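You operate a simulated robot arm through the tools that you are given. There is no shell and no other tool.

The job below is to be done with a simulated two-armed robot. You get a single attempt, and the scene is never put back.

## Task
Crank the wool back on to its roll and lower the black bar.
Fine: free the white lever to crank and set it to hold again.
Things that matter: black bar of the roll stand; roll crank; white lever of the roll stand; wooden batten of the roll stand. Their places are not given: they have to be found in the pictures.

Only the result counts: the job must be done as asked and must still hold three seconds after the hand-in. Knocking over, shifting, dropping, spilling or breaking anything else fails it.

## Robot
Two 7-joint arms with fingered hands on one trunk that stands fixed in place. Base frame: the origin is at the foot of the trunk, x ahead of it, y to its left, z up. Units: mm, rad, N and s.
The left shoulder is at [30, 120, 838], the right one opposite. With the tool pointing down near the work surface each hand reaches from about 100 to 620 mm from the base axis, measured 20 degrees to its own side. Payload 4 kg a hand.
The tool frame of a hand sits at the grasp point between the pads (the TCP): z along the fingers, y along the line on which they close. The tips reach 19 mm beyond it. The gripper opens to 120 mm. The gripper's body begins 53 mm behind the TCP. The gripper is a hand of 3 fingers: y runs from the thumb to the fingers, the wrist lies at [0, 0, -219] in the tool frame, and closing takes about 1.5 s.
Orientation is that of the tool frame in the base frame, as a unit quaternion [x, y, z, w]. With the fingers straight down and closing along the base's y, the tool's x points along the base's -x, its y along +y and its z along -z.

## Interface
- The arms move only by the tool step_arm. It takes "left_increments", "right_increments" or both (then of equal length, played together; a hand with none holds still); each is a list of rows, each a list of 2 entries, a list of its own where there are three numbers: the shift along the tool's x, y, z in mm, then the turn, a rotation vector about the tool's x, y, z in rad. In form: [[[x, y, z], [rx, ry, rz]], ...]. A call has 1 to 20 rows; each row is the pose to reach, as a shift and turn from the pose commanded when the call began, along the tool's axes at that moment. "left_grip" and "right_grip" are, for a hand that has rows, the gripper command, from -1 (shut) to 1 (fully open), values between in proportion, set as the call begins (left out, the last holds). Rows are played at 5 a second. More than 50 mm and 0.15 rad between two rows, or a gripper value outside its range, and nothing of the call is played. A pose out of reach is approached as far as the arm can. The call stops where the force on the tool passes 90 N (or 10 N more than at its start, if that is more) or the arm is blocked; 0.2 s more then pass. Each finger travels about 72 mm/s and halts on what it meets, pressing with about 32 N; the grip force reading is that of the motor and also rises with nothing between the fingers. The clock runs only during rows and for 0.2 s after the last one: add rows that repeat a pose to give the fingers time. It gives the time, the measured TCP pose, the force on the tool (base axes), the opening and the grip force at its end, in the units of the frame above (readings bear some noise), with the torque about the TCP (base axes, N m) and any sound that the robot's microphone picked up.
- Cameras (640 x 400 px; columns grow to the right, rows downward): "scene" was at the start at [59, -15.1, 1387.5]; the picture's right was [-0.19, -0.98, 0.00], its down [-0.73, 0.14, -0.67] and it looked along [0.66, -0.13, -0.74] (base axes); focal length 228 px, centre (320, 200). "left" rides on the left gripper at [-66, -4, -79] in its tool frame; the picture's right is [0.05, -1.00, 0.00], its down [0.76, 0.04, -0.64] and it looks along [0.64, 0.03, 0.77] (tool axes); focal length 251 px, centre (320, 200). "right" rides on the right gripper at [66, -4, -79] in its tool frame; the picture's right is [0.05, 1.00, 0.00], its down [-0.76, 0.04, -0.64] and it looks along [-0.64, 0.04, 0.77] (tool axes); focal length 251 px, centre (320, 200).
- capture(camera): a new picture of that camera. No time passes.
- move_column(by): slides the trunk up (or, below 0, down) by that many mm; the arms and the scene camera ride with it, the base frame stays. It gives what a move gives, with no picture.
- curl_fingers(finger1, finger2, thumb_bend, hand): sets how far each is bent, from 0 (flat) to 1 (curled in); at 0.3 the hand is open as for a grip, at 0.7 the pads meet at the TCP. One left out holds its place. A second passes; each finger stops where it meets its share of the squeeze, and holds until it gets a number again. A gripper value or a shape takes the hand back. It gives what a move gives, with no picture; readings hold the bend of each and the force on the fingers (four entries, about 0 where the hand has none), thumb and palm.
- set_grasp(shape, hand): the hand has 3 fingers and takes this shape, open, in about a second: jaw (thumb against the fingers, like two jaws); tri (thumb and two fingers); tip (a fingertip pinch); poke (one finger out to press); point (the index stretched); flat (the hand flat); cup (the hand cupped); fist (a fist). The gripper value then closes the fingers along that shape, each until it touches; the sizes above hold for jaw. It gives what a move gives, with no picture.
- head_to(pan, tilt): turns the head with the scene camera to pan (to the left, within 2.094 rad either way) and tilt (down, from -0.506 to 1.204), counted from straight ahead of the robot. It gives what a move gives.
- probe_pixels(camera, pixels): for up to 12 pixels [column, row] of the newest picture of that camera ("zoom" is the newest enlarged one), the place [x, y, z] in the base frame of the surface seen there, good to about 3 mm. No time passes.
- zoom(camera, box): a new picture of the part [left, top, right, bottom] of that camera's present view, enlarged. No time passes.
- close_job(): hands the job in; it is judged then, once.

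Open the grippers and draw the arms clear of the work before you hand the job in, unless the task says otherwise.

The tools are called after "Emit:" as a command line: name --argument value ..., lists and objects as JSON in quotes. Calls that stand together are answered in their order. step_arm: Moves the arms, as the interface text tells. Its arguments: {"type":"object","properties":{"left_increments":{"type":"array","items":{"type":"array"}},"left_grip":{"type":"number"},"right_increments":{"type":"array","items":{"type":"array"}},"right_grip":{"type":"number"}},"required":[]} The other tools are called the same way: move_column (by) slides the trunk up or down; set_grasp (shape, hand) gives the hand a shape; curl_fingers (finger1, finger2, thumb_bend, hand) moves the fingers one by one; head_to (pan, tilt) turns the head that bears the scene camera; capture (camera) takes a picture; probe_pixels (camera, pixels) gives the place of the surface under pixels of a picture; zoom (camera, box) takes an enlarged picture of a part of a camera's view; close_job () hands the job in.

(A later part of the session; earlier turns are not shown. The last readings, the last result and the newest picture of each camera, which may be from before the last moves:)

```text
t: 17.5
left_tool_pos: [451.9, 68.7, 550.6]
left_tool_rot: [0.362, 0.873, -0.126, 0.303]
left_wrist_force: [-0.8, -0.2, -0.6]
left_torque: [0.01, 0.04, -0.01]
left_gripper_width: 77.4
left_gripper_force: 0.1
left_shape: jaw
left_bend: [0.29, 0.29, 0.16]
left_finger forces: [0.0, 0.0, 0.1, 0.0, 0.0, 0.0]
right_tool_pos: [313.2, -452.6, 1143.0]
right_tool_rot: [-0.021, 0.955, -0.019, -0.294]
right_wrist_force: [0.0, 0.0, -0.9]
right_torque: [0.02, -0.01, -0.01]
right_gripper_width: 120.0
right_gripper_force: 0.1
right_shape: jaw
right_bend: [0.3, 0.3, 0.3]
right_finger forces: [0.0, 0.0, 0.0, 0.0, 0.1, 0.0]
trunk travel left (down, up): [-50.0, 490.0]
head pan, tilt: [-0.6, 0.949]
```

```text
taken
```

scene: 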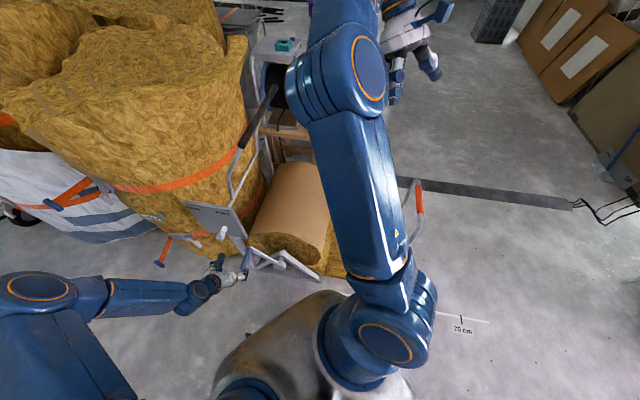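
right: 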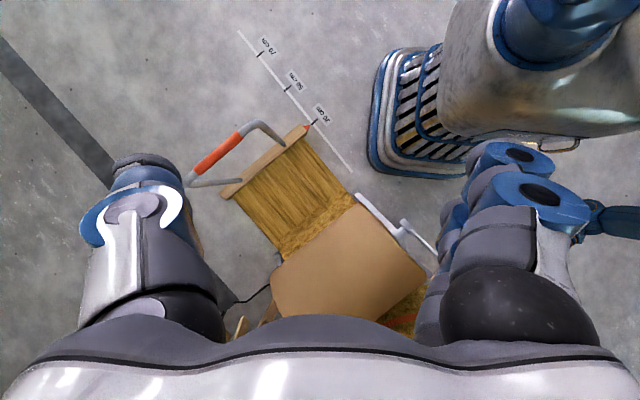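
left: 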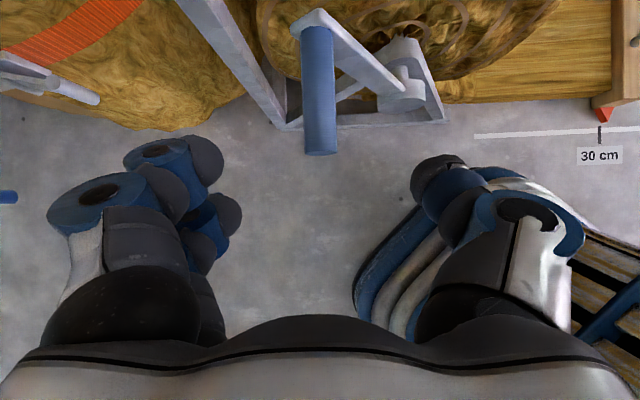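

The left camera now shows handle (320,90), crank arm, hub (400,85) and the batten's pointer at the 30 cm mark (600,120). I probe these.

Emit:
probe_pixels --camera "left" --pixels '[[317, 35], [318, 60], [319, 90], [320, 120], [321, 142], [350, 48], [385, 80], [400, 88], [408, 102], [603, 115], [600, 135], [480, 135]]'

Emit:
zoom --camera "left" --box '[270, 0, 460, 170]'

```text
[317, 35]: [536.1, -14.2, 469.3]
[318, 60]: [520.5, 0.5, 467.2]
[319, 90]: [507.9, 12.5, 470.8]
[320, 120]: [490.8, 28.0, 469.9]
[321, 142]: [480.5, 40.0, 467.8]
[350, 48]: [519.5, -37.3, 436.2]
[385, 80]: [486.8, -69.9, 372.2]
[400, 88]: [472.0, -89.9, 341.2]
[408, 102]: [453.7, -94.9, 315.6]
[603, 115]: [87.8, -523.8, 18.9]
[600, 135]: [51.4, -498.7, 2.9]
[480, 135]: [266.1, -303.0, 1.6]
```

```text
2.35 times, centred on (365, 85) of left
```

zoom: 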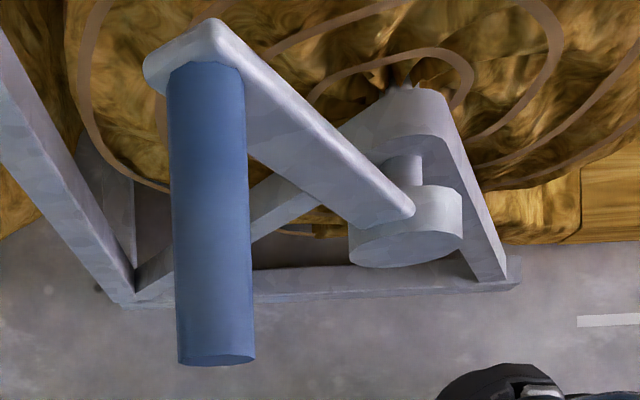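

The handle axis is at about u=368, z=457 with a radius of 12 mm, and the hub centre lies near z=300, giving a crank radius of about 193 mm. I advance 119 mm along the tool so the pads straddle the handle.

Emit:
step_arm --left_increments '[[[0, 0, 25], [0, 0, 0]], [[0, 0, 50], [0, 0, 0]], [[0, 0, 75], [0, 0, 0]], [[0, 0, 100], [0, 0, 0]], [[0, 0, 117], [0, 0, 0]], [[0, 0, 117], [0, 0, 0]]]'

Emit:
capture --camera "left"

Emit:
zoom --camera "scene" --box '[190, 215, 330, 305]'

```text
t: 18.9
left_tool_pos: [501.6, 20.2, 460.2]
left_tool_rot: [0.362, 0.872, -0.126, 0.304]
left_wrist_force: [-0.4, 0.0, -0.4]
left_torque: [-0.03, 0.0, 0.01]
left_gripper_width: 77.3
left_gripper_force: 0.0
left_shape: jaw
left_bend: [0.29, 0.29, 0.16]
left_finger forces: [0.0, 0.0, 0.1, 0.0, 0.0, 0.0]
right_tool_pos: [313.2, -451.9, 1141.4]
right_tool_rot: [-0.021, 0.955, -0.019, -0.295]
right_wrist_force: [0.3, 0.0, 0.5]
right_torque: [-0.01, -0.03, -0.01]
right_gripper_width: 120.1
right_gripper_force: 0.1
right_shape: jaw
right_bend: [0.3, 0.3, 0.3]
right_finger forces: [0.1, 0.0, 0.0, 0.0, 0.1, 0.0]
trunk travel left (down, up): [-50.0, 490.0]
head pan, tilt: [-0.6, 0.949]
```

```text
taken
```

left: 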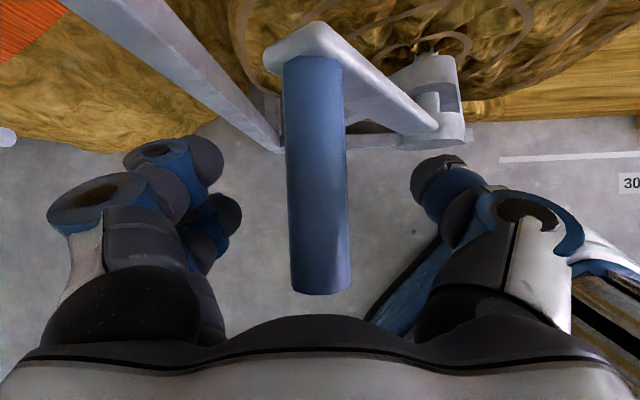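

```text
4.44 times, centred on (260, 260) of scene
```

zoom: 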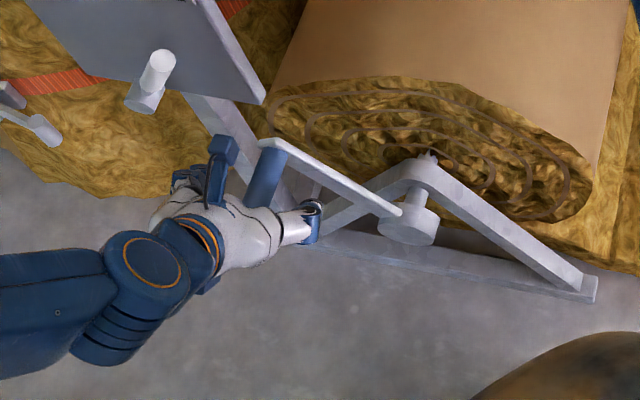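

The handle lies between thumb and fingers. I close the grip on it with hold rows.

Emit:
step_arm --left_increments '[[[0, 0, 0], [0, 0, 0]], [[0, 0, 0], [0, 0, 0]], [[0, 0, 0], [0, 0, 0]], [[0, 0, 0], [0, 0, 0]], [[0, 0, 0], [0, 0, 0]], [[0, 0, 0], [0, 0, 0]], [[0, 0, 0], [0, 0, 0]], [[0, 0, 0], [0, 0, 0]]]' --left_grip -1

Emit:
capture --camera "left"

```text
t: 20.7
left_tool_pos: [502.3, 19.5, 461.1]
left_tool_rot: [0.361, 0.872, -0.125, 0.304]
left_wrist_force: [1.1, -4.1, -5.1]
left_torque: [-0.08, -0.07, 0.01]
left_gripper_width: 18.7
left_gripper_force: 32.3
left_shape: jaw
left_bend: [0.48, 0.99, 0.87]
left_finger forces: [13.3, 12.6, 0.0, 0.0, 28.1, 0.0]
right_tool_pos: [314.2, -453.5, 1143.3]
right_tool_rot: [-0.021, 0.955, -0.019, -0.295]
right_wrist_force: [0.8, 0.0, -0.5]
right_torque: [0.04, -0.03, 0.04]
right_gripper_width: 120.1
right_gripper_force: 0.1
right_shape: jaw
right_bend: [0.3, 0.3, 0.3]
right_finger forces: [0.0, 0.1, 0.1, 0.0, 0.0, 0.1]
trunk travel left (down, up): [-50.0, 490.0]
head pan, tilt: [-0.6, 0.949]
```

```text
taken
```

left: 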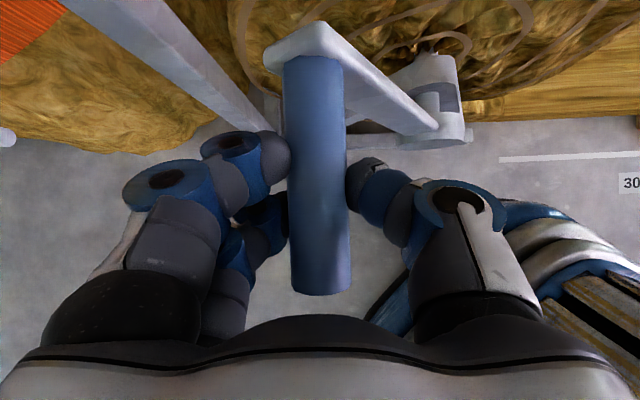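

The handle is gripped (thumb 28 N, fingers 13 N each). I crank a first 15° in the winding direction (over the top towards the post) and watch the forces.

Emit:
step_arm --left_increments '[[[3.2, 6.7, 4.0], [0, 0, 0]], [[6.5, 13.2, 8.1], [0, 0, 0]], [[10, 19.5, 12.5], [0, 0, 0]], [[13.6, 25.5, 17.1], [0, 0, 0]], [[17.5, 31.2, 22], [0, 0, 0]], [[21.5, 36.7, 27], [0, 0, 0]], [[21.5, 36.7, 27], [0, 0, 0]]]'

Emit:
capture --camera "left"

Emit:
capture --camera "right"

```text
t: 22.3
left_tool_pos: [514.6, 29.8, 429.2]
left_tool_rot: [0.367, 0.871, -0.14, 0.296]
left_wrist_force: [-54.2, -35.5, 44.2]
left_torque: [0.79, 0.35, 0.85]
left_gripper_width: 16.5
left_gripper_force: 31.8
left_shape: jaw
left_bend: [1.0, 1.0, 0.96]
left_finger forces: [0.0, 0.1, 0.0, 0.0, 69.8, 0.0]
right_tool_pos: [307.1, -454.4, 1143.9]
right_tool_rot: [-0.021, 0.956, -0.019, -0.291]
right_wrist_force: [0.2, -0.2, -0.1]
right_torque: [0.03, 0.0, 0.01]
right_gripper_width: 119.7
right_gripper_force: 0.1
right_shape: jaw
right_bend: [0.3, 0.3, 0.3]
right_finger forces: [0.1, 0.0, 0.0, 0.0, 0.1, 0.0]
trunk travel left (down, up): [-50.0, 490.0]
head pan, tilt: [-0.6, 0.949]
```

```text
taken
```

left: 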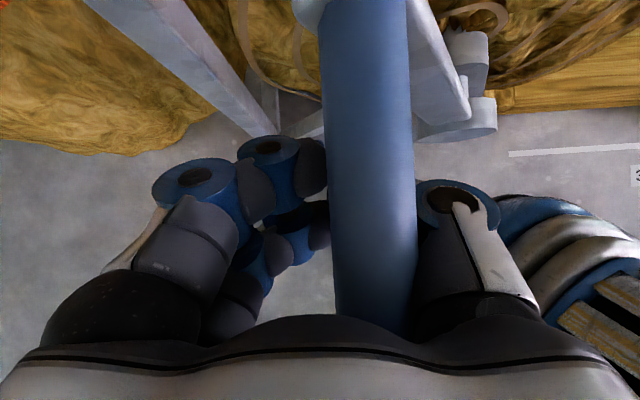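

```text
taken
```

right: 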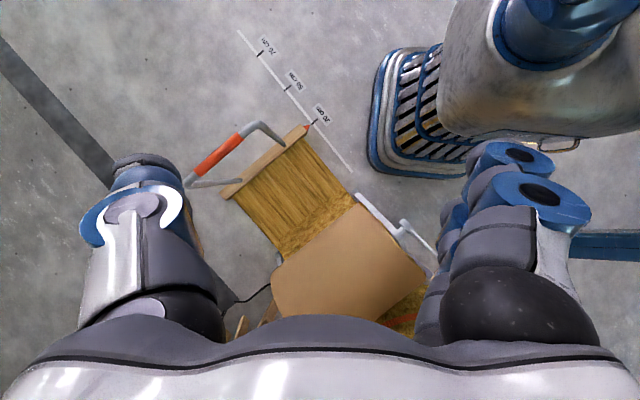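

The force climbed to 78 N and neither handle nor batten moved, so the roll does not give in this direction. I go back to the grasp pose, open the fingers and look closely at the roll face and how the strip leaves it.

Emit:
step_arm --left_increments '[[[-7, -12, -9], [0, 0, 0]], [[-14, -24.5, -18], [0, 0, 0]], [[-21.5, -36.7, -27], [0, 0, 0]], [[-21.5, -36.7, -27], [0, 0, 0]]]'

Emit:
capture --camera "left"

Emit:
zoom --camera "scene" --box '[190, 215, 330, 305]'

```text
t: 23.1
left_tool_pos: [488.9, 11.8, 448.5]
left_tool_rot: [0.366, 0.874, -0.135, 0.289]
left_wrist_force: [5.7, -25.0, -41.9]
left_torque: [0.8, -0.63, 0.51]
left_gripper_width: 12.0
left_gripper_force: 31.7
left_shape: jaw
left_bend: [1.0, 1.0, 0.84]
left_finger forces: [1.0, 0.0, 0.1, 0.1, 40.0, 0.1]
right_tool_pos: [315.3, -453.5, 1140.6]
right_tool_rot: [-0.021, 0.955, -0.019, -0.296]
right_wrist_force: [-0.2, 1.1, -0.1]
right_torque: [-0.04, 0.01, 0.03]
right_gripper_width: 120.0
right_gripper_force: 0.0
right_shape: jaw
right_bend: [0.3, 0.3, 0.3]
right_finger forces: [0.1, 0.0, 0.1, 0.1, 0.1, 0.0]
trunk travel left (down, up): [-50.0, 490.0]
head pan, tilt: [-0.6, 0.949]
stopped in row 4 (left hand): the force on the tool passed its limit at 91 N (the readings are from after the stop); the commanded pose is now the measured one
```

```text
taken
```

left: 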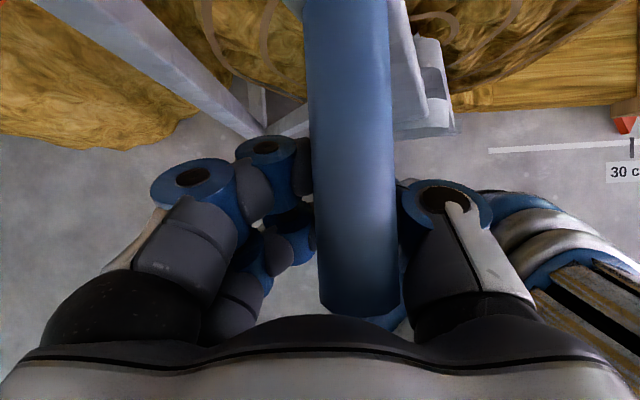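

```text
4.44 times, centred on (260, 260) of scene
```

zoom: 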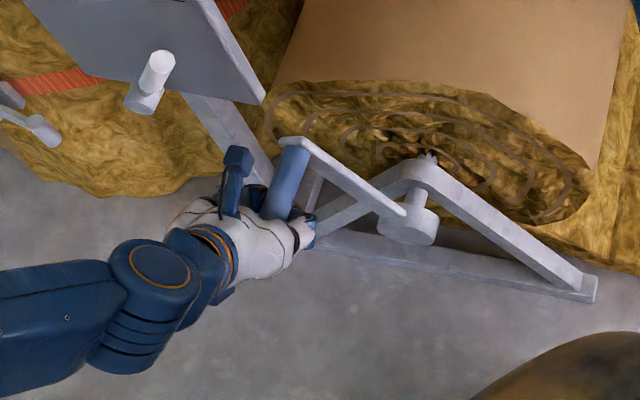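

The handle now sits deeper in the hand. I probe handle, crank arm, hub and batten pointer in the newest left picture.

Emit:
probe_pixels --camera "left" --pixels '[[345, 30], [350, 100], [355, 180], [358, 250], [358, 295], [400, 60], [425, 105], [440, 115], [625, 125], [632, 150], [490, 151]]'

Emit:
zoom --camera "scene" --box '[225, 235, 295, 285]'

Emit:
probe_pixels --camera "zoom" --pixels '[[292, 140], [275, 180], [330, 130], [400, 190], [470, 240], [520, 270]]'

```text
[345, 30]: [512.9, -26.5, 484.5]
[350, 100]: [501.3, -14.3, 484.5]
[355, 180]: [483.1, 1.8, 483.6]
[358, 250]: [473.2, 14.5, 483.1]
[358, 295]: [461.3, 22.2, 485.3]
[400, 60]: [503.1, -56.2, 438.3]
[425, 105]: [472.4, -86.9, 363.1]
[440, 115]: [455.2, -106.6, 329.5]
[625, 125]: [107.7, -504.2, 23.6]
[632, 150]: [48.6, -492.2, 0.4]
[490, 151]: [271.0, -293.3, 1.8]
```

```text
8.00 times, centred on (260, 260) of scene
```

zoom: 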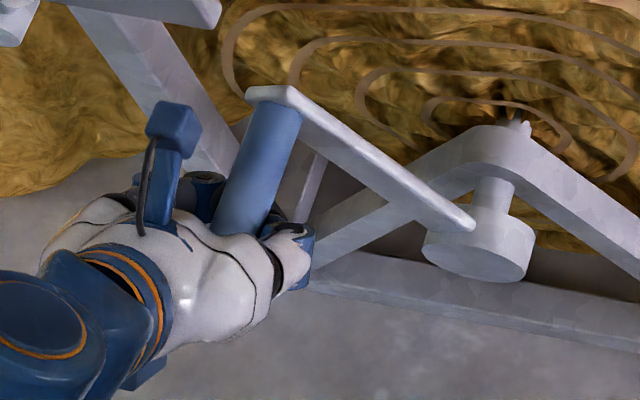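

```text
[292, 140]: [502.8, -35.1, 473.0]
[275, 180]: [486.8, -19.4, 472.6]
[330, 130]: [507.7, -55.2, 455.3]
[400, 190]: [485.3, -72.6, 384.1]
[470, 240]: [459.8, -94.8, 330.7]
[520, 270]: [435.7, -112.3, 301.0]
```

The handle turned the other way on the return stroke (from 54° to about 63°) and the batten pointer moved about 28 mm towards the roll, so winding goes over the top towards the robot's right side. I open the left hand and check that the roll stays.

Emit:
step_arm --left_increments '[[[0, 0, 0], [0, 0, 0]], [[0, 0, 0], [0, 0, 0]], [[0, 0, 0], [0, 0, 0]], [[0, 0, 0], [0, 0, 0]], [[0, 0, 0], [0, 0, 0]]]' --left_grip 0.3

Emit:
capture --camera "left"

```text
t: 24.3
left_tool_pos: [492.0, 16.7, 450.9]
left_tool_rot: [0.364, 0.874, -0.13, 0.294]
left_wrist_force: [0.4, 0.8, -0.3]
left_torque: [0.02, -0.01, -0.02]
left_gripper_width: 77.5
left_gripper_force: 0.0
left_shape: jaw
left_bend: [0.29, 0.29, 0.16]
left_finger forces: [0.0, 0.1, 0.0, 0.0, 0.0, 0.0]
right_tool_pos: [314.1, -452.0, 1142.9]
right_tool_rot: [-0.022, 0.955, -0.02, -0.294]
right_wrist_force: [0.0, -0.1, 0.1]
right_torque: [0.03, 0.01, 0.02]
right_gripper_width: 119.9
right_gripper_force: 0.1
right_shape: jaw
right_bend: [0.3, 0.3, 0.3]
right_finger forces: [0.0, 0.1, 0.0, 0.0, 0.0, 0.1]
trunk travel left (down, up): [-50.0, 490.0]
head pan, tilt: [-0.6, 0.949]
```

```text
taken
```

left: 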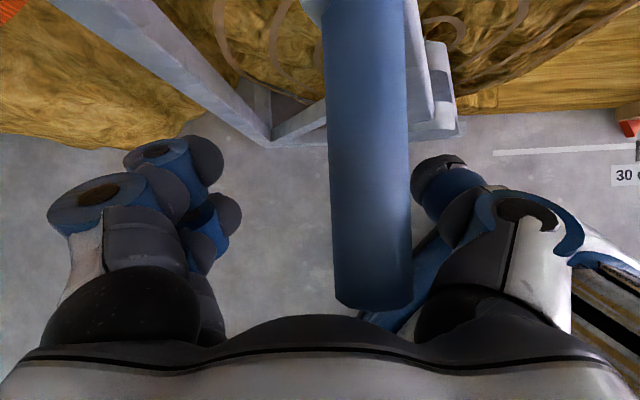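

The released crank stays where it is. I retreat the left hand along its axis and park it off to the left near the lever, so the right hand can take the crank, which ends on the right side.

Emit:
step_arm --left_increments '[[[0, 0, -33], [0, 0, 0]], [[0, 0, -66], [0, 0, 0]], [[0, 0, -99], [0, 0, 0]], [[0, 0, -130], [0, 0, 0]], [[0, 40, -150], [0, 0, 0]], [[0, 80, -170], [0, 0, 0]], [[0, 120, -190], [0, 0, 0]], [[0, 150, -200], [0, 0, 0]], [[0, 150, -200], [0, 0, 0]]]'

Emit:
capture --camera "left"

Emit:
capture --camera "scene"

```text
t: 26.3
left_tool_pos: [514.8, 210.0, 605.3]
left_tool_rot: [0.363, 0.874, -0.131, 0.294]
left_wrist_force: [-1.0, 0.5, -0.5]
left_torque: [0.01, 0.01, 0.01]
left_gripper_width: 77.6
left_gripper_force: 0.0
left_shape: jaw
left_bend: [0.29, 0.29, 0.16]
left_finger forces: [0.1, 0.0, 0.0, 0.0, 0.0, 0.0]
right_tool_pos: [314.5, -453.1, 1142.5]
right_tool_rot: [-0.021, 0.955, -0.019, -0.294]
right_wrist_force: [-0.1, -0.5, 0.0]
right_torque: [-0.02, -0.01, 0.01]
right_gripper_width: 120.1
right_gripper_force: 0.1
right_shape: jaw
right_bend: [0.3, 0.3, 0.3]
right_finger forces: [0.0, 0.1, 0.0, 0.0, 0.0, 0.0]
trunk travel left (down, up): [-50.0, 490.0]
head pan, tilt: [-0.6, 0.949]
```

```text
taken
```

left: 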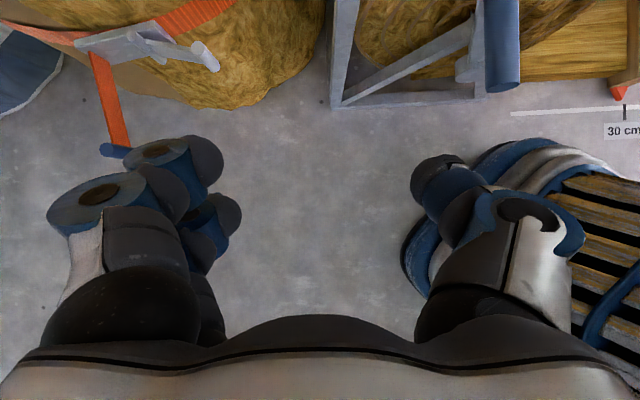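

```text
taken
```

scene: 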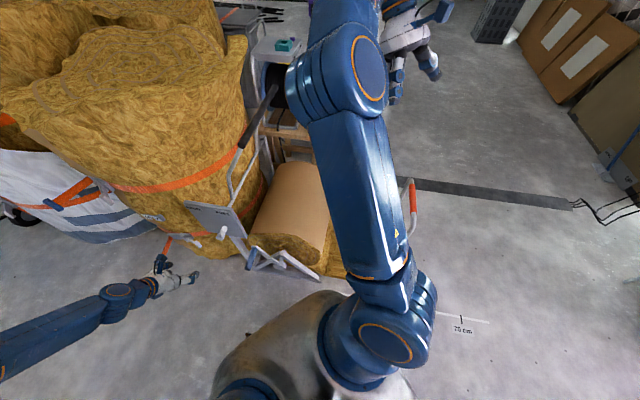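

The strip's pointer is now short of the 30 cm mark. I bring the right hand back upright and inward first, as the crank will be taken with it from above.

Emit:
step_arm --right_increments '[[[-18, 22, 0.6], [0, -0.115, 0]], [[-36, 44, 1.1], [0, -0.23, 0]], [[-53, 66, 1.7], [0, -0.345, 0]], [[-71, 88, 2.3], [0, -0.46, 0]], [[-89, 111, 2.8], [0, -0.575, 0]], [[-107, 133, 3.4], [0, -0.69, 0]], [[-107, 133, 3.4], [0, -0.69, 0]]]'

```text
t: 27.9
left_tool_pos: [515.7, 209.1, 606.9]
left_tool_rot: [0.364, 0.874, -0.131, 0.293]
left_wrist_force: [0.0, -0.6, 0.5]
left_torque: [0.01, -0.03, -0.02]
left_gripper_width: 77.8
left_gripper_force: 0.1
left_shape: jaw
left_bend: [0.29, 0.29, 0.16]
left_finger forces: [0.1, 0.0, 0.1, 0.0, 0.0, 0.1]
right_tool_pos: [394.6, -316.6, 1076.3]
right_tool_rot: [-0.026, 0.998, -0.012, 0.047]
right_wrist_force: [0.3, 0.3, -0.1]
right_torque: [-0.01, -0.02, -0.01]
right_gripper_width: 120.3
right_gripper_force: 0.1
right_shape: jaw
right_bend: [0.3, 0.3, 0.3]
right_finger forces: [0.1, 0.1, 0.0, 0.0, 0.1, 0.1]
trunk travel left (down, up): [-50.0, 490.0]
head pan, tilt: [-0.6, 0.949]
```

The right hand is upright at (395,-317,1076). I move it down and turn it 45° to a place above the crank handle, fingers closing across the handle.

Emit:
step_arm --right_increments '[[[-4.5, 23.3, 32.5], [0.001, 0.0071, 0.0597]], [[-9, 46.7, 65], [0.002, 0.0141, 0.1194]], [[-13.5, 70, 97.5], [0.003, 0.0212, 0.1791]], [[-18, 93.3, 129.9], [0.0041, 0.0283, 0.2389]], [[-22.5, 116.6, 162.4], [0.0051, 0.0354, 0.2986]], [[-27, 140, 194.9], [0.0061, 0.0424, 0.3583]], [[-31.6, 163.3, 227.4], [0.0071, 0.0495, 0.418]], [[-36.1, 186.6, 259.9], [0.0081, 0.0566, 0.4777]], [[-40.6, 210, 292.4], [0.0091, 0.0636, 0.5374]], [[-45.1, 233.3, 324.9], [0.0101, 0.0707, 0.5971]], [[-49.6, 256.6, 357.3], [0.0112, 0.0778, 0.6569]], [[-54.1, 279.9, 389.8], [0.0122, 0.0849, 0.7166]], [[-58.6, 303.3, 422.3], [0.0132, 0.0919, 0.7763]], [[-63.1, 326.6, 454.8], [0.0142, 0.099, 0.836]], [[-63.1, 326.6, 454.8], [0.0142, 0.099, 0.836]]]' --right_grip 0.3

Emit:
capture --camera "right"

Emit:
capture --camera "scene"

```text
t: 31.1
left_tool_pos: [514.3, 208.2, 605.7]
left_tool_rot: [0.363, 0.875, -0.13, 0.294]
left_wrist_force: [0.6, 0.6, -0.2]
left_torque: [-0.01, -0.03, 0.0]
left_gripper_width: 77.7
left_gripper_force: 0.1
left_shape: jaw
left_bend: [0.29, 0.29, 0.16]
left_finger forces: [0.1, 0.1, 0.0, 0.0, 0.0, 0.0]
right_tool_pos: [483.4, 5.8, 622.1]
right_tool_rot: [0.383, 0.924, 0.0, -0.002]
right_wrist_force: [-0.4, 0.5, -0.4]
right_torque: [-0.01, 0.0, 0.02]
right_gripper_width: 78.5
right_gripper_force: 0.1
right_shape: jaw
right_bend: [0.29, 0.29, 0.16]
right_finger forces: [0.1, 0.0, 0.0, 0.0, 0.0, 0.1]
trunk travel left (down, up): [-50.0, 490.0]
head pan, tilt: [-0.6, 0.949]
```

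```text
taken
```

right: 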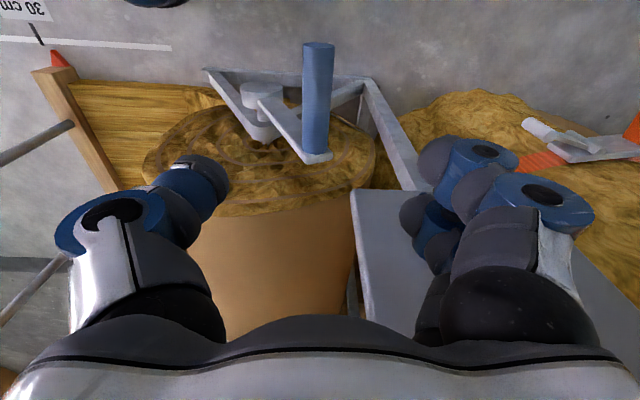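

```text
taken
```

scene: 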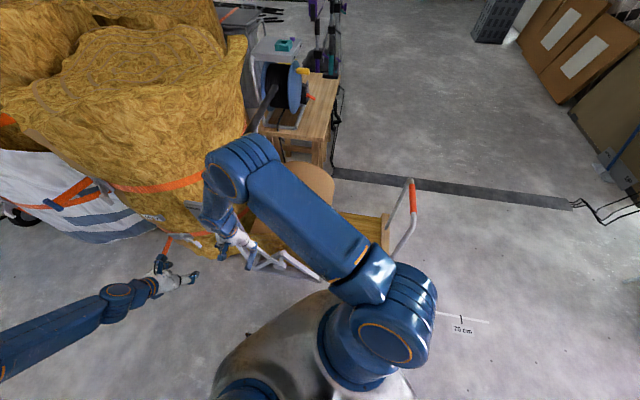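

The handle shows at (318,100) of the right picture with the hand well above it. I probe the handle, hub and batten pointer.

Emit:
probe_pixels --camera "right" --pixels '[[318, 52], [318, 80], [317, 110], [315, 140], [313, 158], [285, 130], [262, 105], [256, 125], [60, 62], [40, 42], [170, 48], [60, 85]]'

Emit:
zoom --camera "right" --box '[120, 30, 420, 210]'

```text
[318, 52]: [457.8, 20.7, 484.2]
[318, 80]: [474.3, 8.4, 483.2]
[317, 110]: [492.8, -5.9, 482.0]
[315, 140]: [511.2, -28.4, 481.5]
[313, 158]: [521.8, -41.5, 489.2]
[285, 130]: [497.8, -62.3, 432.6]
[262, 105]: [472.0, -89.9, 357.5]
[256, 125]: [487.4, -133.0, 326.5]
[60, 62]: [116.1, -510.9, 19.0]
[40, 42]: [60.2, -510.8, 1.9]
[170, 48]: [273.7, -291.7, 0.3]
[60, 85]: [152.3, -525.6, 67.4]
```

```text
2.13 times, centred on (270, 120) of right
```

zoom: 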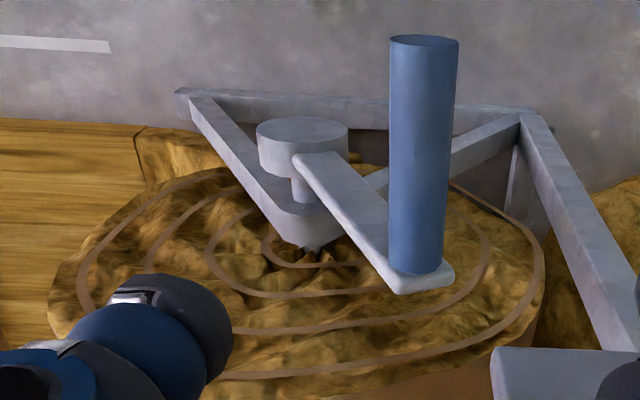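

The handle axis is at about u=342, z=471, in the middle of the right hand's fingers. I lower the right hand 148 mm to straddle it, then close.

Emit:
step_arm --right_increments '[[[0, -4.4, 30], [0, 0, 0]], [[-1, -4.4, 60], [0, 0, 0]], [[-2, -4.4, 90], [0, 0, 0]], [[-2, -4.4, 120], [0, 0, 0]], [[-2, -4.4, 148], [0, 0, 0]], [[-2, -4.4, 148], [0, 0, 0]]]'

Emit:
capture --camera "right"

```text
t: 32.5
left_tool_pos: [514.7, 209.6, 606.4]
left_tool_rot: [0.363, 0.874, -0.131, 0.294]
left_wrist_force: [-0.3, 0.3, 0.3]
left_torque: [0.0, 0.01, 0.03]
left_gripper_width: 77.5
left_gripper_force: 0.0
left_shape: jaw
left_bend: [0.29, 0.29, 0.16]
left_finger forces: [0.1, 0.0, 0.1, 0.0, 0.0, 0.0]
right_tool_pos: [479.9, 1.6, 474.0]
right_tool_rot: [0.383, 0.924, 0.001, -0.001]
right_wrist_force: [0.5, -0.5, 0.2]
right_torque: [-0.02, -0.03, 0.0]
right_gripper_width: 78.5
right_gripper_force: 0.1
right_shape: jaw
right_bend: [0.29, 0.29, 0.16]
right_finger forces: [0.1, 0.1, 0.1, 0.0, 0.0, 0.1]
trunk travel left (down, up): [-50.0, 490.0]
head pan, tilt: [-0.6, 0.949]
```

```text
taken
```

right: 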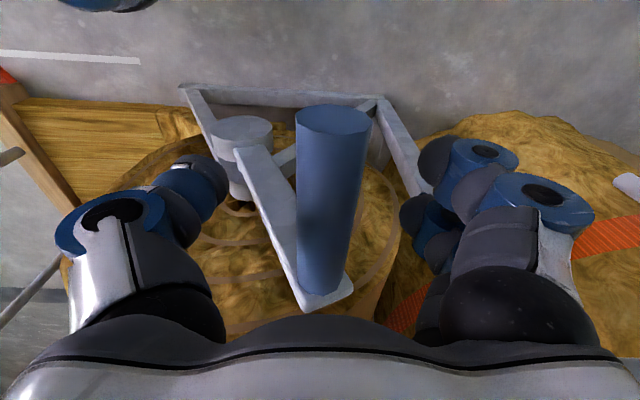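

The handle is between the right thumb and fingers. I close on it.

Emit:
step_arm --right_increments '[[[0, 0, 0], [0, 0, 0]], [[0, 0, 0], [0, 0, 0]], [[0, 0, 0], [0, 0, 0]], [[0, 0, 0], [0, 0, 0]], [[0, 0, 0], [0, 0, 0]], [[0, 0, 0], [0, 0, 0]], [[0, 0, 0], [0, 0, 0]], [[0, 0, 0], [0, 0, 0]]]' --right_grip -1

Emit:
capture --camera "right"

```text
t: 34.3
left_tool_pos: [515.8, 208.9, 604.9]
left_tool_rot: [0.363, 0.874, -0.131, 0.294]
left_wrist_force: [0.2, 0.4, -1.3]
left_torque: [0.01, 0.02, 0.03]
left_gripper_width: 77.6
left_gripper_force: 0.0
left_shape: jaw
left_bend: [0.29, 0.29, 0.16]
left_finger forces: [0.0, 0.0, 0.0, 0.0, 0.0, 0.0]
right_tool_pos: [478.9, 0.6, 473.8]
right_tool_rot: [0.383, 0.924, 0.0, -0.002]
right_wrist_force: [-2.1, -1.1, -7.8]
right_torque: [0.03, 0.02, 0.01]
right_gripper_width: 19.5
right_gripper_force: 31.3
right_shape: jaw
right_bend: [0.47, 0.47, 0.85]
right_finger forces: [13.7, 13.8, 0.1, 0.1, 29.6, 0.1]
trunk travel left (down, up): [-50.0, 490.0]
head pan, tilt: [-0.6, 0.949]
```

```text
taken
```

right: 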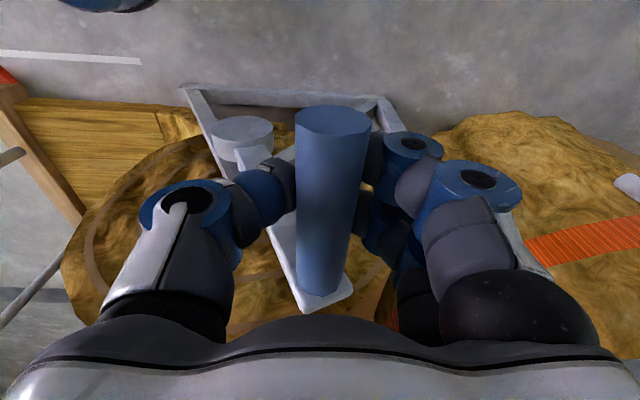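

The grip is firm and symmetric. I crank 12° in the winding direction and read the forces.

Emit:
step_arm --right_increments '[[[0, -6, -2.9], [0, 0, 0]], [[0, -12.1, -5.6], [0, 0, 0]], [[0, -18.3, -8.1], [0, 0, 0]], [[0, -24.6, -10.4], [0, 0, 0]], [[0, -30.9, -12.5], [0, 0, 0]], [[0, -37.3, -14.3], [0, 0, 0]], [[0, -37.3, -14.3], [0, 0, 0]]]'

Emit:
capture --camera "right"

Emit:
capture --camera "left"

```text
t: 35.9
left_tool_pos: [516.1, 209.7, 604.9]
left_tool_rot: [0.364, 0.874, -0.131, 0.293]
left_wrist_force: [-0.2, -0.2, -0.1]
left_torque: [-0.03, 0.0, -0.04]
left_gripper_width: 77.6
left_gripper_force: 0.1
left_shape: jaw
left_bend: [0.29, 0.29, 0.16]
left_finger forces: [0.0, 0.0, 0.1, 0.0, 0.0, 0.1]
right_tool_pos: [452.0, -26.7, 487.2]
right_tool_rot: [0.382, 0.924, 0.0, -0.001]
right_wrist_force: [0.5, 6.7, -10.4]
right_torque: [0.25, -0.29, -0.07]
right_gripper_width: 19.1
right_gripper_force: 32.4
right_shape: jaw
right_bend: [0.47, 0.47, 0.81]
right_finger forces: [14.0, 13.9, 0.0, 0.0, 30.0, 0.1]
trunk travel left (down, up): [-50.0, 490.0]
head pan, tilt: [-0.6, 0.949]
```

```text
taken
```

right: 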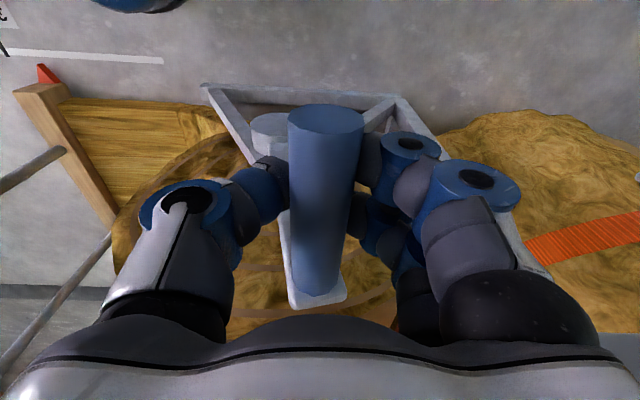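

```text
taken
```

left: 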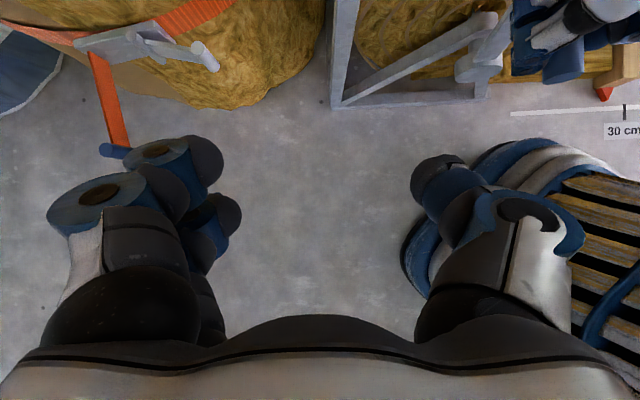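

The handle follows with only about 12 N, and the pointer at (45,72) has left the 30 cm mark further. I crank on by 40°.

Emit:
step_arm --right_increments '[[[0, -13, -2.5], [0, 0, 0]], [[0, -26.2, -4], [0, 0, 0]], [[0, -39.4, -5.2], [0, 0, 0]], [[0, -52.8, -5.4], [0, 0, 0]], [[0, -66.1, -4.7], [0, 0, 0]], [[0, -79.3, -3], [0, 0, 0]], [[0, -92.4, -0.5], [0, 0, 0]], [[0, -105.3, 3], [0, 0, 0]], [[0, -117.9, 7.4], [0, 0, 0]], [[0, -130.1, 12.6], [0, 0, 0]], [[0, -130.1, 12.6], [0, 0, 0]]]'

Emit:
capture --camera "right"

Emit:
capture --camera "left"

Emit:
capture --camera "scene"

```text
t: 38.3
left_tool_pos: [516.3, 209.9, 605.4]
left_tool_rot: [0.364, 0.874, -0.132, 0.293]
left_wrist_force: [0.9, 0.4, 0.4]
left_torque: [0.01, -0.03, -0.01]
left_gripper_width: 78.0
left_gripper_force: 0.1
left_shape: jaw
left_bend: [0.29, 0.29, 0.16]
left_finger forces: [0.1, 0.0, 0.1, 0.0, 0.1, 0.0]
right_tool_pos: [361.1, -120.3, 474.6]
right_tool_rot: [0.382, 0.924, -0.001, -0.001]
right_wrist_force: [5.1, 7.6, -3.3]
right_torque: [0.45, -0.38, 0.02]
right_gripper_width: 18.1
right_gripper_force: 32.0
right_shape: jaw
right_bend: [0.48, 0.48, 0.75]
right_finger forces: [19.2, 19.2, 0.0, 0.0, 28.5, 0.1]
trunk travel left (down, up): [-50.0, 490.0]
head pan, tilt: [-0.6, 0.949]
```

```text
taken
```

right: 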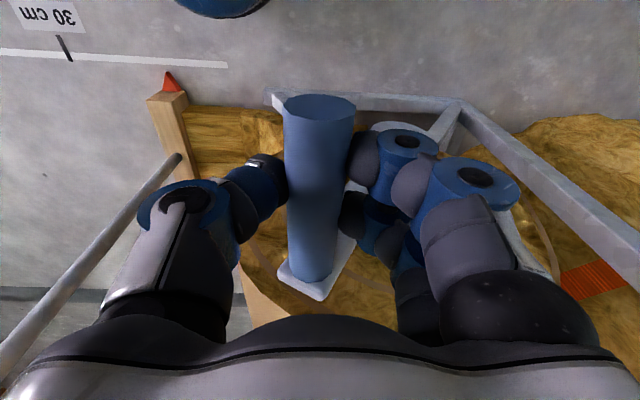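

```text
taken
```

left: 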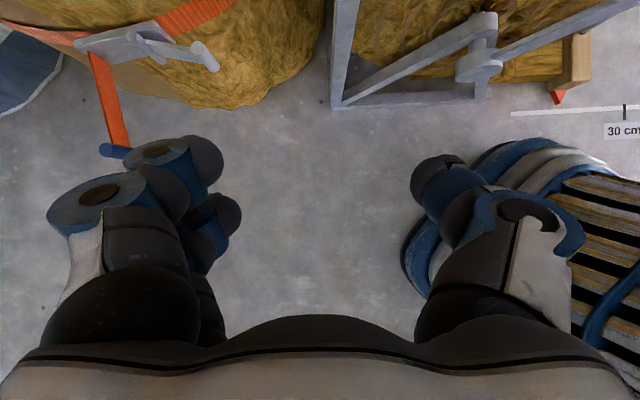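

```text
taken
```

scene: 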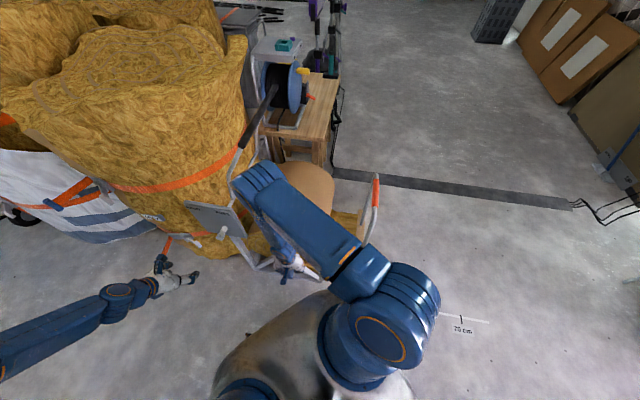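

The batten is now well inside; its tall pull handle comes nearer the right hand at left of the picture. I probe the pointer and that pull handle to keep clear.

Emit:
probe_pixels --camera "right" --pixels '[[168, 75], [168, 85], [66, 50], [175, 165], [120, 225], [40, 315], [222, 65], [185, 140]]'

Emit:
probe_pixels --camera "scene" --pixels '[[376, 178], [376, 190], [375, 205], [371, 225], [366, 238], [268, 165], [240, 185], [275, 195], [320, 230]]'

Emit:
zoom --camera "scene" --box '[220, 130, 420, 290]'

```text
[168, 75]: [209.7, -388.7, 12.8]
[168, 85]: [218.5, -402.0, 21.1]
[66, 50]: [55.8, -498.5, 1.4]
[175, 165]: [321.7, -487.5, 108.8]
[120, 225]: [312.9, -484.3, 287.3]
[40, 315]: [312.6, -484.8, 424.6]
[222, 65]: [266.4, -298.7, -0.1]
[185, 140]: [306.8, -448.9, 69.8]
```

```text
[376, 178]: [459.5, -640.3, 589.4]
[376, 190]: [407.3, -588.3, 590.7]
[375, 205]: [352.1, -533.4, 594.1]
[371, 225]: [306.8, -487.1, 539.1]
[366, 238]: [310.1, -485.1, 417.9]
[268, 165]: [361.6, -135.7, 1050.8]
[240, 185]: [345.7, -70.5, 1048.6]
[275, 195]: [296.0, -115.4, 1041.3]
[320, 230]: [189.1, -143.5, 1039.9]
```

```text
2.50 times, centred on (320, 210) of scene
```

zoom: 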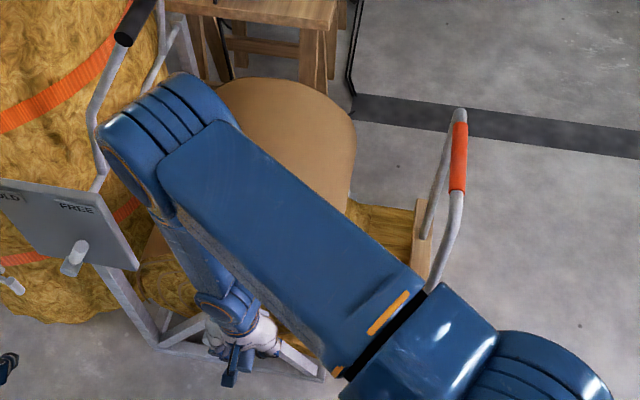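

The pointer reads about 11 cm and the pull handle is far from the hand (leg at (312,-485)). I crank another 24° and check the forces.

Emit:
step_arm --right_increments '[[[0, -11.9, 6.1], [0, 0, 0]], [[0, -23.3, 13], [0, 0, 0]], [[0, -34.2, 20.6], [0, 0, 0]], [[0, -44.5, 29], [0, 0, 0]], [[0, -54.3, 38.1], [0, 0, 0]], [[0, -63.4, 47.9], [0, 0, 0]], [[0, -63.4, 47.9], [0, 0, 0]]]'

Emit:
capture --camera "right"

Emit:
capture --camera "left"

```text
t: 39.9
left_tool_pos: [514.6, 208.9, 605.5]
left_tool_rot: [0.364, 0.874, -0.131, 0.294]
left_wrist_force: [0.2, 0.7, -0.8]
left_torque: [-0.01, 0.02, 0.01]
left_gripper_width: 77.7
left_gripper_force: 0.1
left_shape: jaw
left_bend: [0.29, 0.29, 0.16]
left_finger forces: [0.0, 0.1, 0.1, 0.0, 0.1, 0.1]
right_tool_pos: [317.3, -163.5, 426.7]
right_tool_rot: [0.383, 0.924, -0.001, -0.002]
right_wrist_force: [-2.7, 3.3, 3.7]
right_torque: [0.2, -0.17, -0.04]
right_gripper_width: 18.8
right_gripper_force: 32.6
right_shape: jaw
right_bend: [1.0, 1.0, 0.79]
right_finger forces: [15.9, 16.0, 0.1, 0.1, 23.4, 0.0]
trunk travel left (down, up): [-50.0, 490.0]
head pan, tilt: [-0.6, 0.949]
```

```text
taken
```

right: 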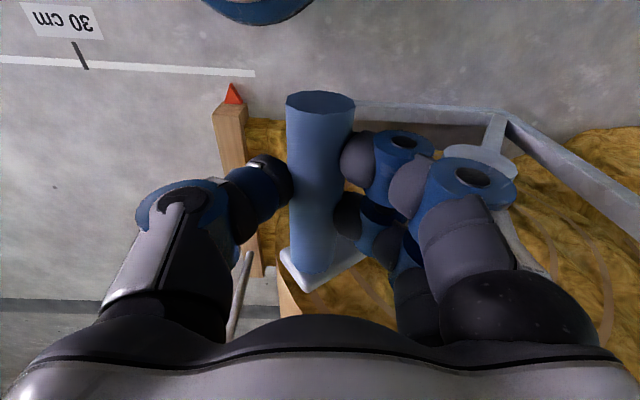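

```text
taken
```

left: 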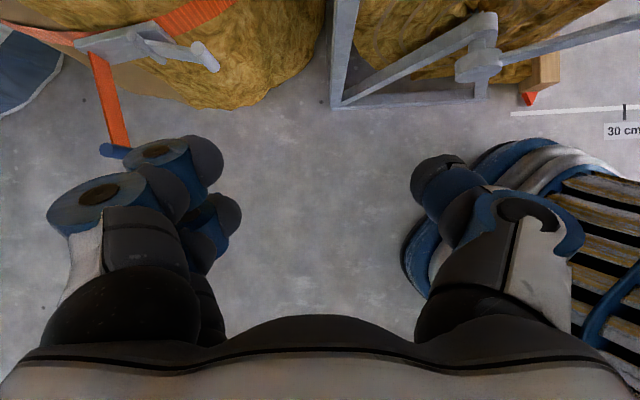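

The pointer is near the inner end of the scale line. I crank another 12° in small steps.

Emit:
step_arm --right_increments '[[[0, -4.3, 5.1], [0, 0, 0]], [[0, -8.4, 10.4], [0, 0, 0]], [[0, -12.3, 15.8], [0, 0, 0]], [[0, -16, 21.3], [0, 0, 0]], [[0, -19.5, 27], [0, 0, 0]], [[0, -22.8, 32.7], [0, 0, 0]], [[0, -22.8, 32.7], [0, 0, 0]]]'

Emit:
capture --camera "right"

Emit:
probe_pixels --camera "right" --pixels '[[250, 92], [255, 75], [83, 60]]'

Emit:
capture --camera "left"

```text
t: 41.5
left_tool_pos: [514.4, 208.2, 606.3]
left_tool_rot: [0.364, 0.874, -0.131, 0.294]
left_wrist_force: [0.1, -0.2, 0.4]
left_torque: [-0.01, 0.03, -0.01]
left_gripper_width: 77.8
left_gripper_force: 0.0
left_shape: jaw
left_bend: [0.29, 0.29, 0.16]
left_finger forces: [0.0, 0.0, 0.0, 0.1, 0.0, 0.0]
right_tool_pos: [299.3, -179.2, 393.0]
right_tool_rot: [0.383, 0.924, 0.001, -0.002]
right_wrist_force: [0.4, 0.2, 0.3]
right_torque: [0.0, 0.01, -0.01]
right_gripper_width: 14.0
right_gripper_force: 31.9
right_shape: jaw
right_bend: [1.0, 1.0, 0.94]
right_finger forces: [0.0, 0.1, 0.0, 0.0, 0.1, 0.1]
trunk travel left (down, up): [-50.0, 490.0]
head pan, tilt: [-0.6, 0.949]
```

```text
taken
```

right: 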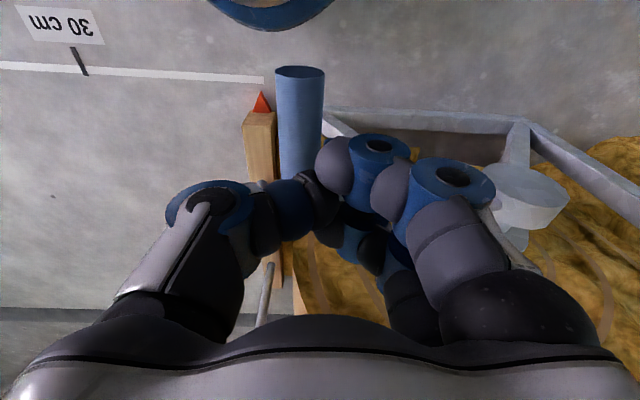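

```text
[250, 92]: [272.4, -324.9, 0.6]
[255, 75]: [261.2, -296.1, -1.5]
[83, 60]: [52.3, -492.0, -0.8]
```

```text
taken
```

left: 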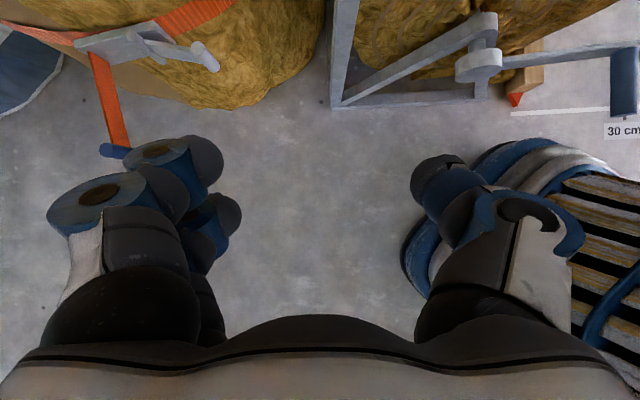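

The handle slipped out forward under the fingers, driving the crank a bit further; the pointer now stands at the inner end of the scale. I probe pointer and handle.

Emit:
probe_pixels --camera "right" --pixels '[[262, 103], [262, 108], [300, 75], [300, 110], [300, 160], [255, 78], [260, 140], [262, 82]]'

Emit:
probe_pixels --camera "left" --pixels '[[514, 100], [514, 95], [512, 113], [625, 60], [625, 100], [590, 55], [540, 60], [480, 65], [622, 113]]'

Emit:
zoom --camera "left" --box '[420, 0, 640, 140]'

```text
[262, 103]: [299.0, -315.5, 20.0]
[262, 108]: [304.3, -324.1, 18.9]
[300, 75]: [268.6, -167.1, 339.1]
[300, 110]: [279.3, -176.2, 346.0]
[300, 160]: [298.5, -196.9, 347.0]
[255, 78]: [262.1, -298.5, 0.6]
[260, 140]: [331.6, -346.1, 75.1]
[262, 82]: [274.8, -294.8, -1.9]
```

```text
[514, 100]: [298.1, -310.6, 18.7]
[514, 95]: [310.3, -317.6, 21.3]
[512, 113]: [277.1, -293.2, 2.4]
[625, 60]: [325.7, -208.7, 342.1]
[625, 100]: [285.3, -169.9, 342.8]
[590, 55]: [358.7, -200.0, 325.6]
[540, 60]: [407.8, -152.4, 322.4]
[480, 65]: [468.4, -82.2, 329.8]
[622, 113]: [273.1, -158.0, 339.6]
```

```text
2.86 times, centred on (530, 70) of left
```

zoom: 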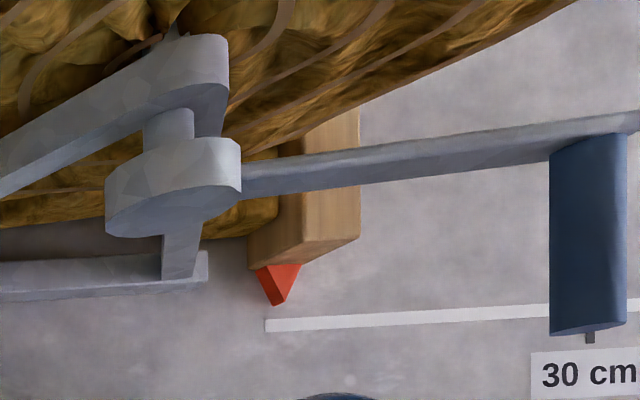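

The pointer tip is at the start of the scale (about 0 cm) and the crank rests at about 170°. I lower the closed right hand gently on to the handle to test whether the wool can be drawn in any further.

Emit:
step_arm --right_increments '[[[0, -5, 8], [0, 0, 0]], [[0, -8, 16], [0, 0, 0]], [[0, -8, 22], [0, 0, 0]], [[0, -8, 27], [0, 0, 0]], [[0, -8, 32], [0, 0, 0]], [[0, -8, 32], [0, 0, 0]]]'

Emit:
capture --camera "right"

Emit:
capture --camera "left"

```text
t: 42.9
left_tool_pos: [514.3, 208.5, 605.5]
left_tool_rot: [0.364, 0.874, -0.131, 0.293]
left_wrist_force: [-0.2, 0.0, -0.3]
left_torque: [-0.02, 0.0, -0.01]
left_gripper_width: 77.7
left_gripper_force: 0.1
left_shape: jaw
left_bend: [0.29, 0.29, 0.16]
left_finger forces: [0.0, 0.0, 0.0, 0.0, 0.0, 0.0]
right_tool_pos: [294.7, -185.9, 363.1]
right_tool_rot: [0.383, 0.924, 0.001, -0.002]
right_wrist_force: [0.3, 0.5, -0.4]
right_torque: [0.01, 0.0, 0.01]
right_gripper_width: 14.2
right_gripper_force: 32.0
right_shape: jaw
right_bend: [1.0, 1.0, 0.94]
right_finger forces: [0.0, 0.0, 0.0, 0.0, 0.1, 0.0]
trunk travel left (down, up): [-50.0, 490.0]
head pan, tilt: [-0.6, 0.949]
```

```text
taken
```

right: 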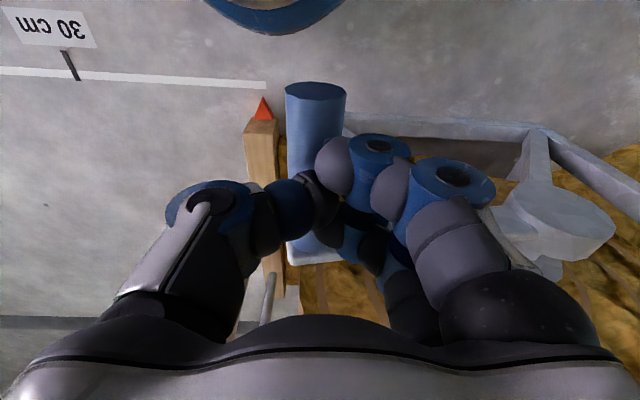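

```text
taken
```

left: 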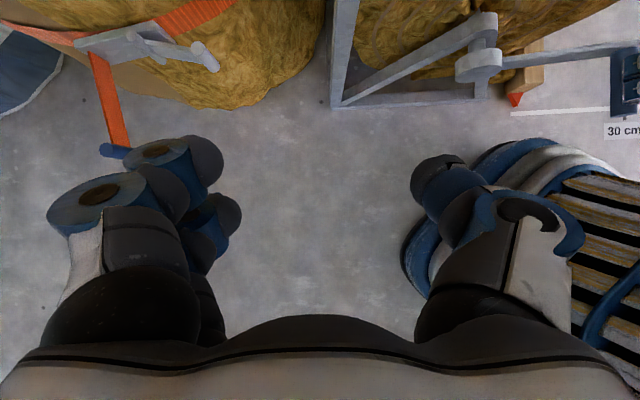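

No contact yet. I go on downward in 4 mm steps.

Emit:
step_arm --right_increments '[[[0, 0, 4], [0, 0, 0]], [[0, 0, 8], [0, 0, 0]], [[0, 0, 12], [0, 0, 0]], [[0, 0, 16], [0, 0, 0]], [[0, 0, 20], [0, 0, 0]], [[0, 0, 20], [0, 0, 0]]]'

Emit:
capture --camera "right"

Emit:
capture --camera "left"

```text
t: 44.3
left_tool_pos: [515.6, 209.2, 605.8]
left_tool_rot: [0.365, 0.874, -0.132, 0.293]
left_wrist_force: [-0.1, 0.4, 0.1]
left_torque: [-0.02, 0.0, 0.0]
left_gripper_width: 77.9
left_gripper_force: 0.2
left_shape: jaw
left_bend: [0.29, 0.29, 0.16]
left_finger forces: [0.0, 0.1, 0.1, 0.1, 0.0, 0.0]
right_tool_pos: [292.7, -185.1, 340.9]
right_tool_rot: [0.382, 0.924, 0.0, -0.002]
right_wrist_force: [0.1, -0.1, -0.2]
right_torque: [0.01, 0.03, 0.01]
right_gripper_width: 14.2
right_gripper_force: 32.1
right_shape: jaw
right_bend: [1.0, 1.0, 0.94]
right_finger forces: [0.0, 0.0, 0.1, 0.0, 0.0, 0.0]
trunk travel left (down, up): [-50.0, 490.0]
head pan, tilt: [-0.6, 0.949]
```

```text
taken
```

right: 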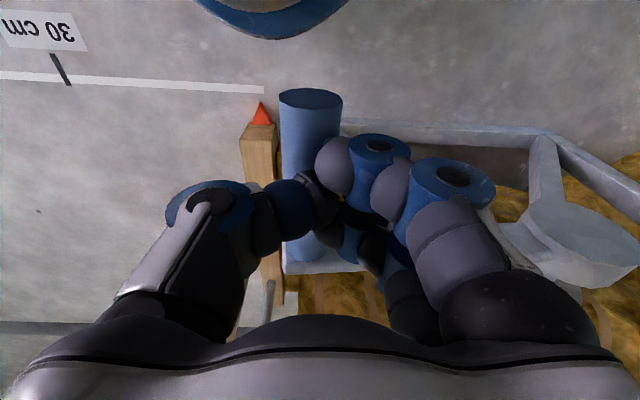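

```text
taken
```

left: 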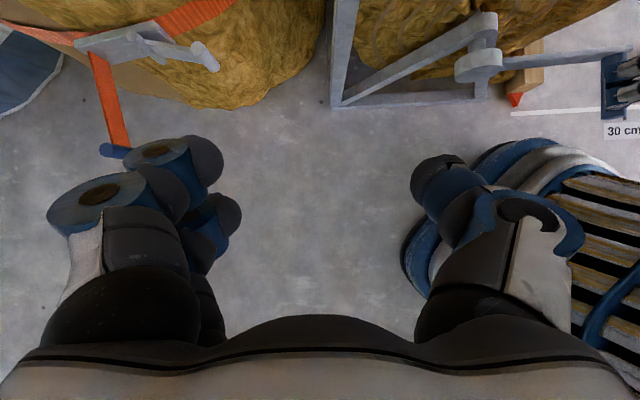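

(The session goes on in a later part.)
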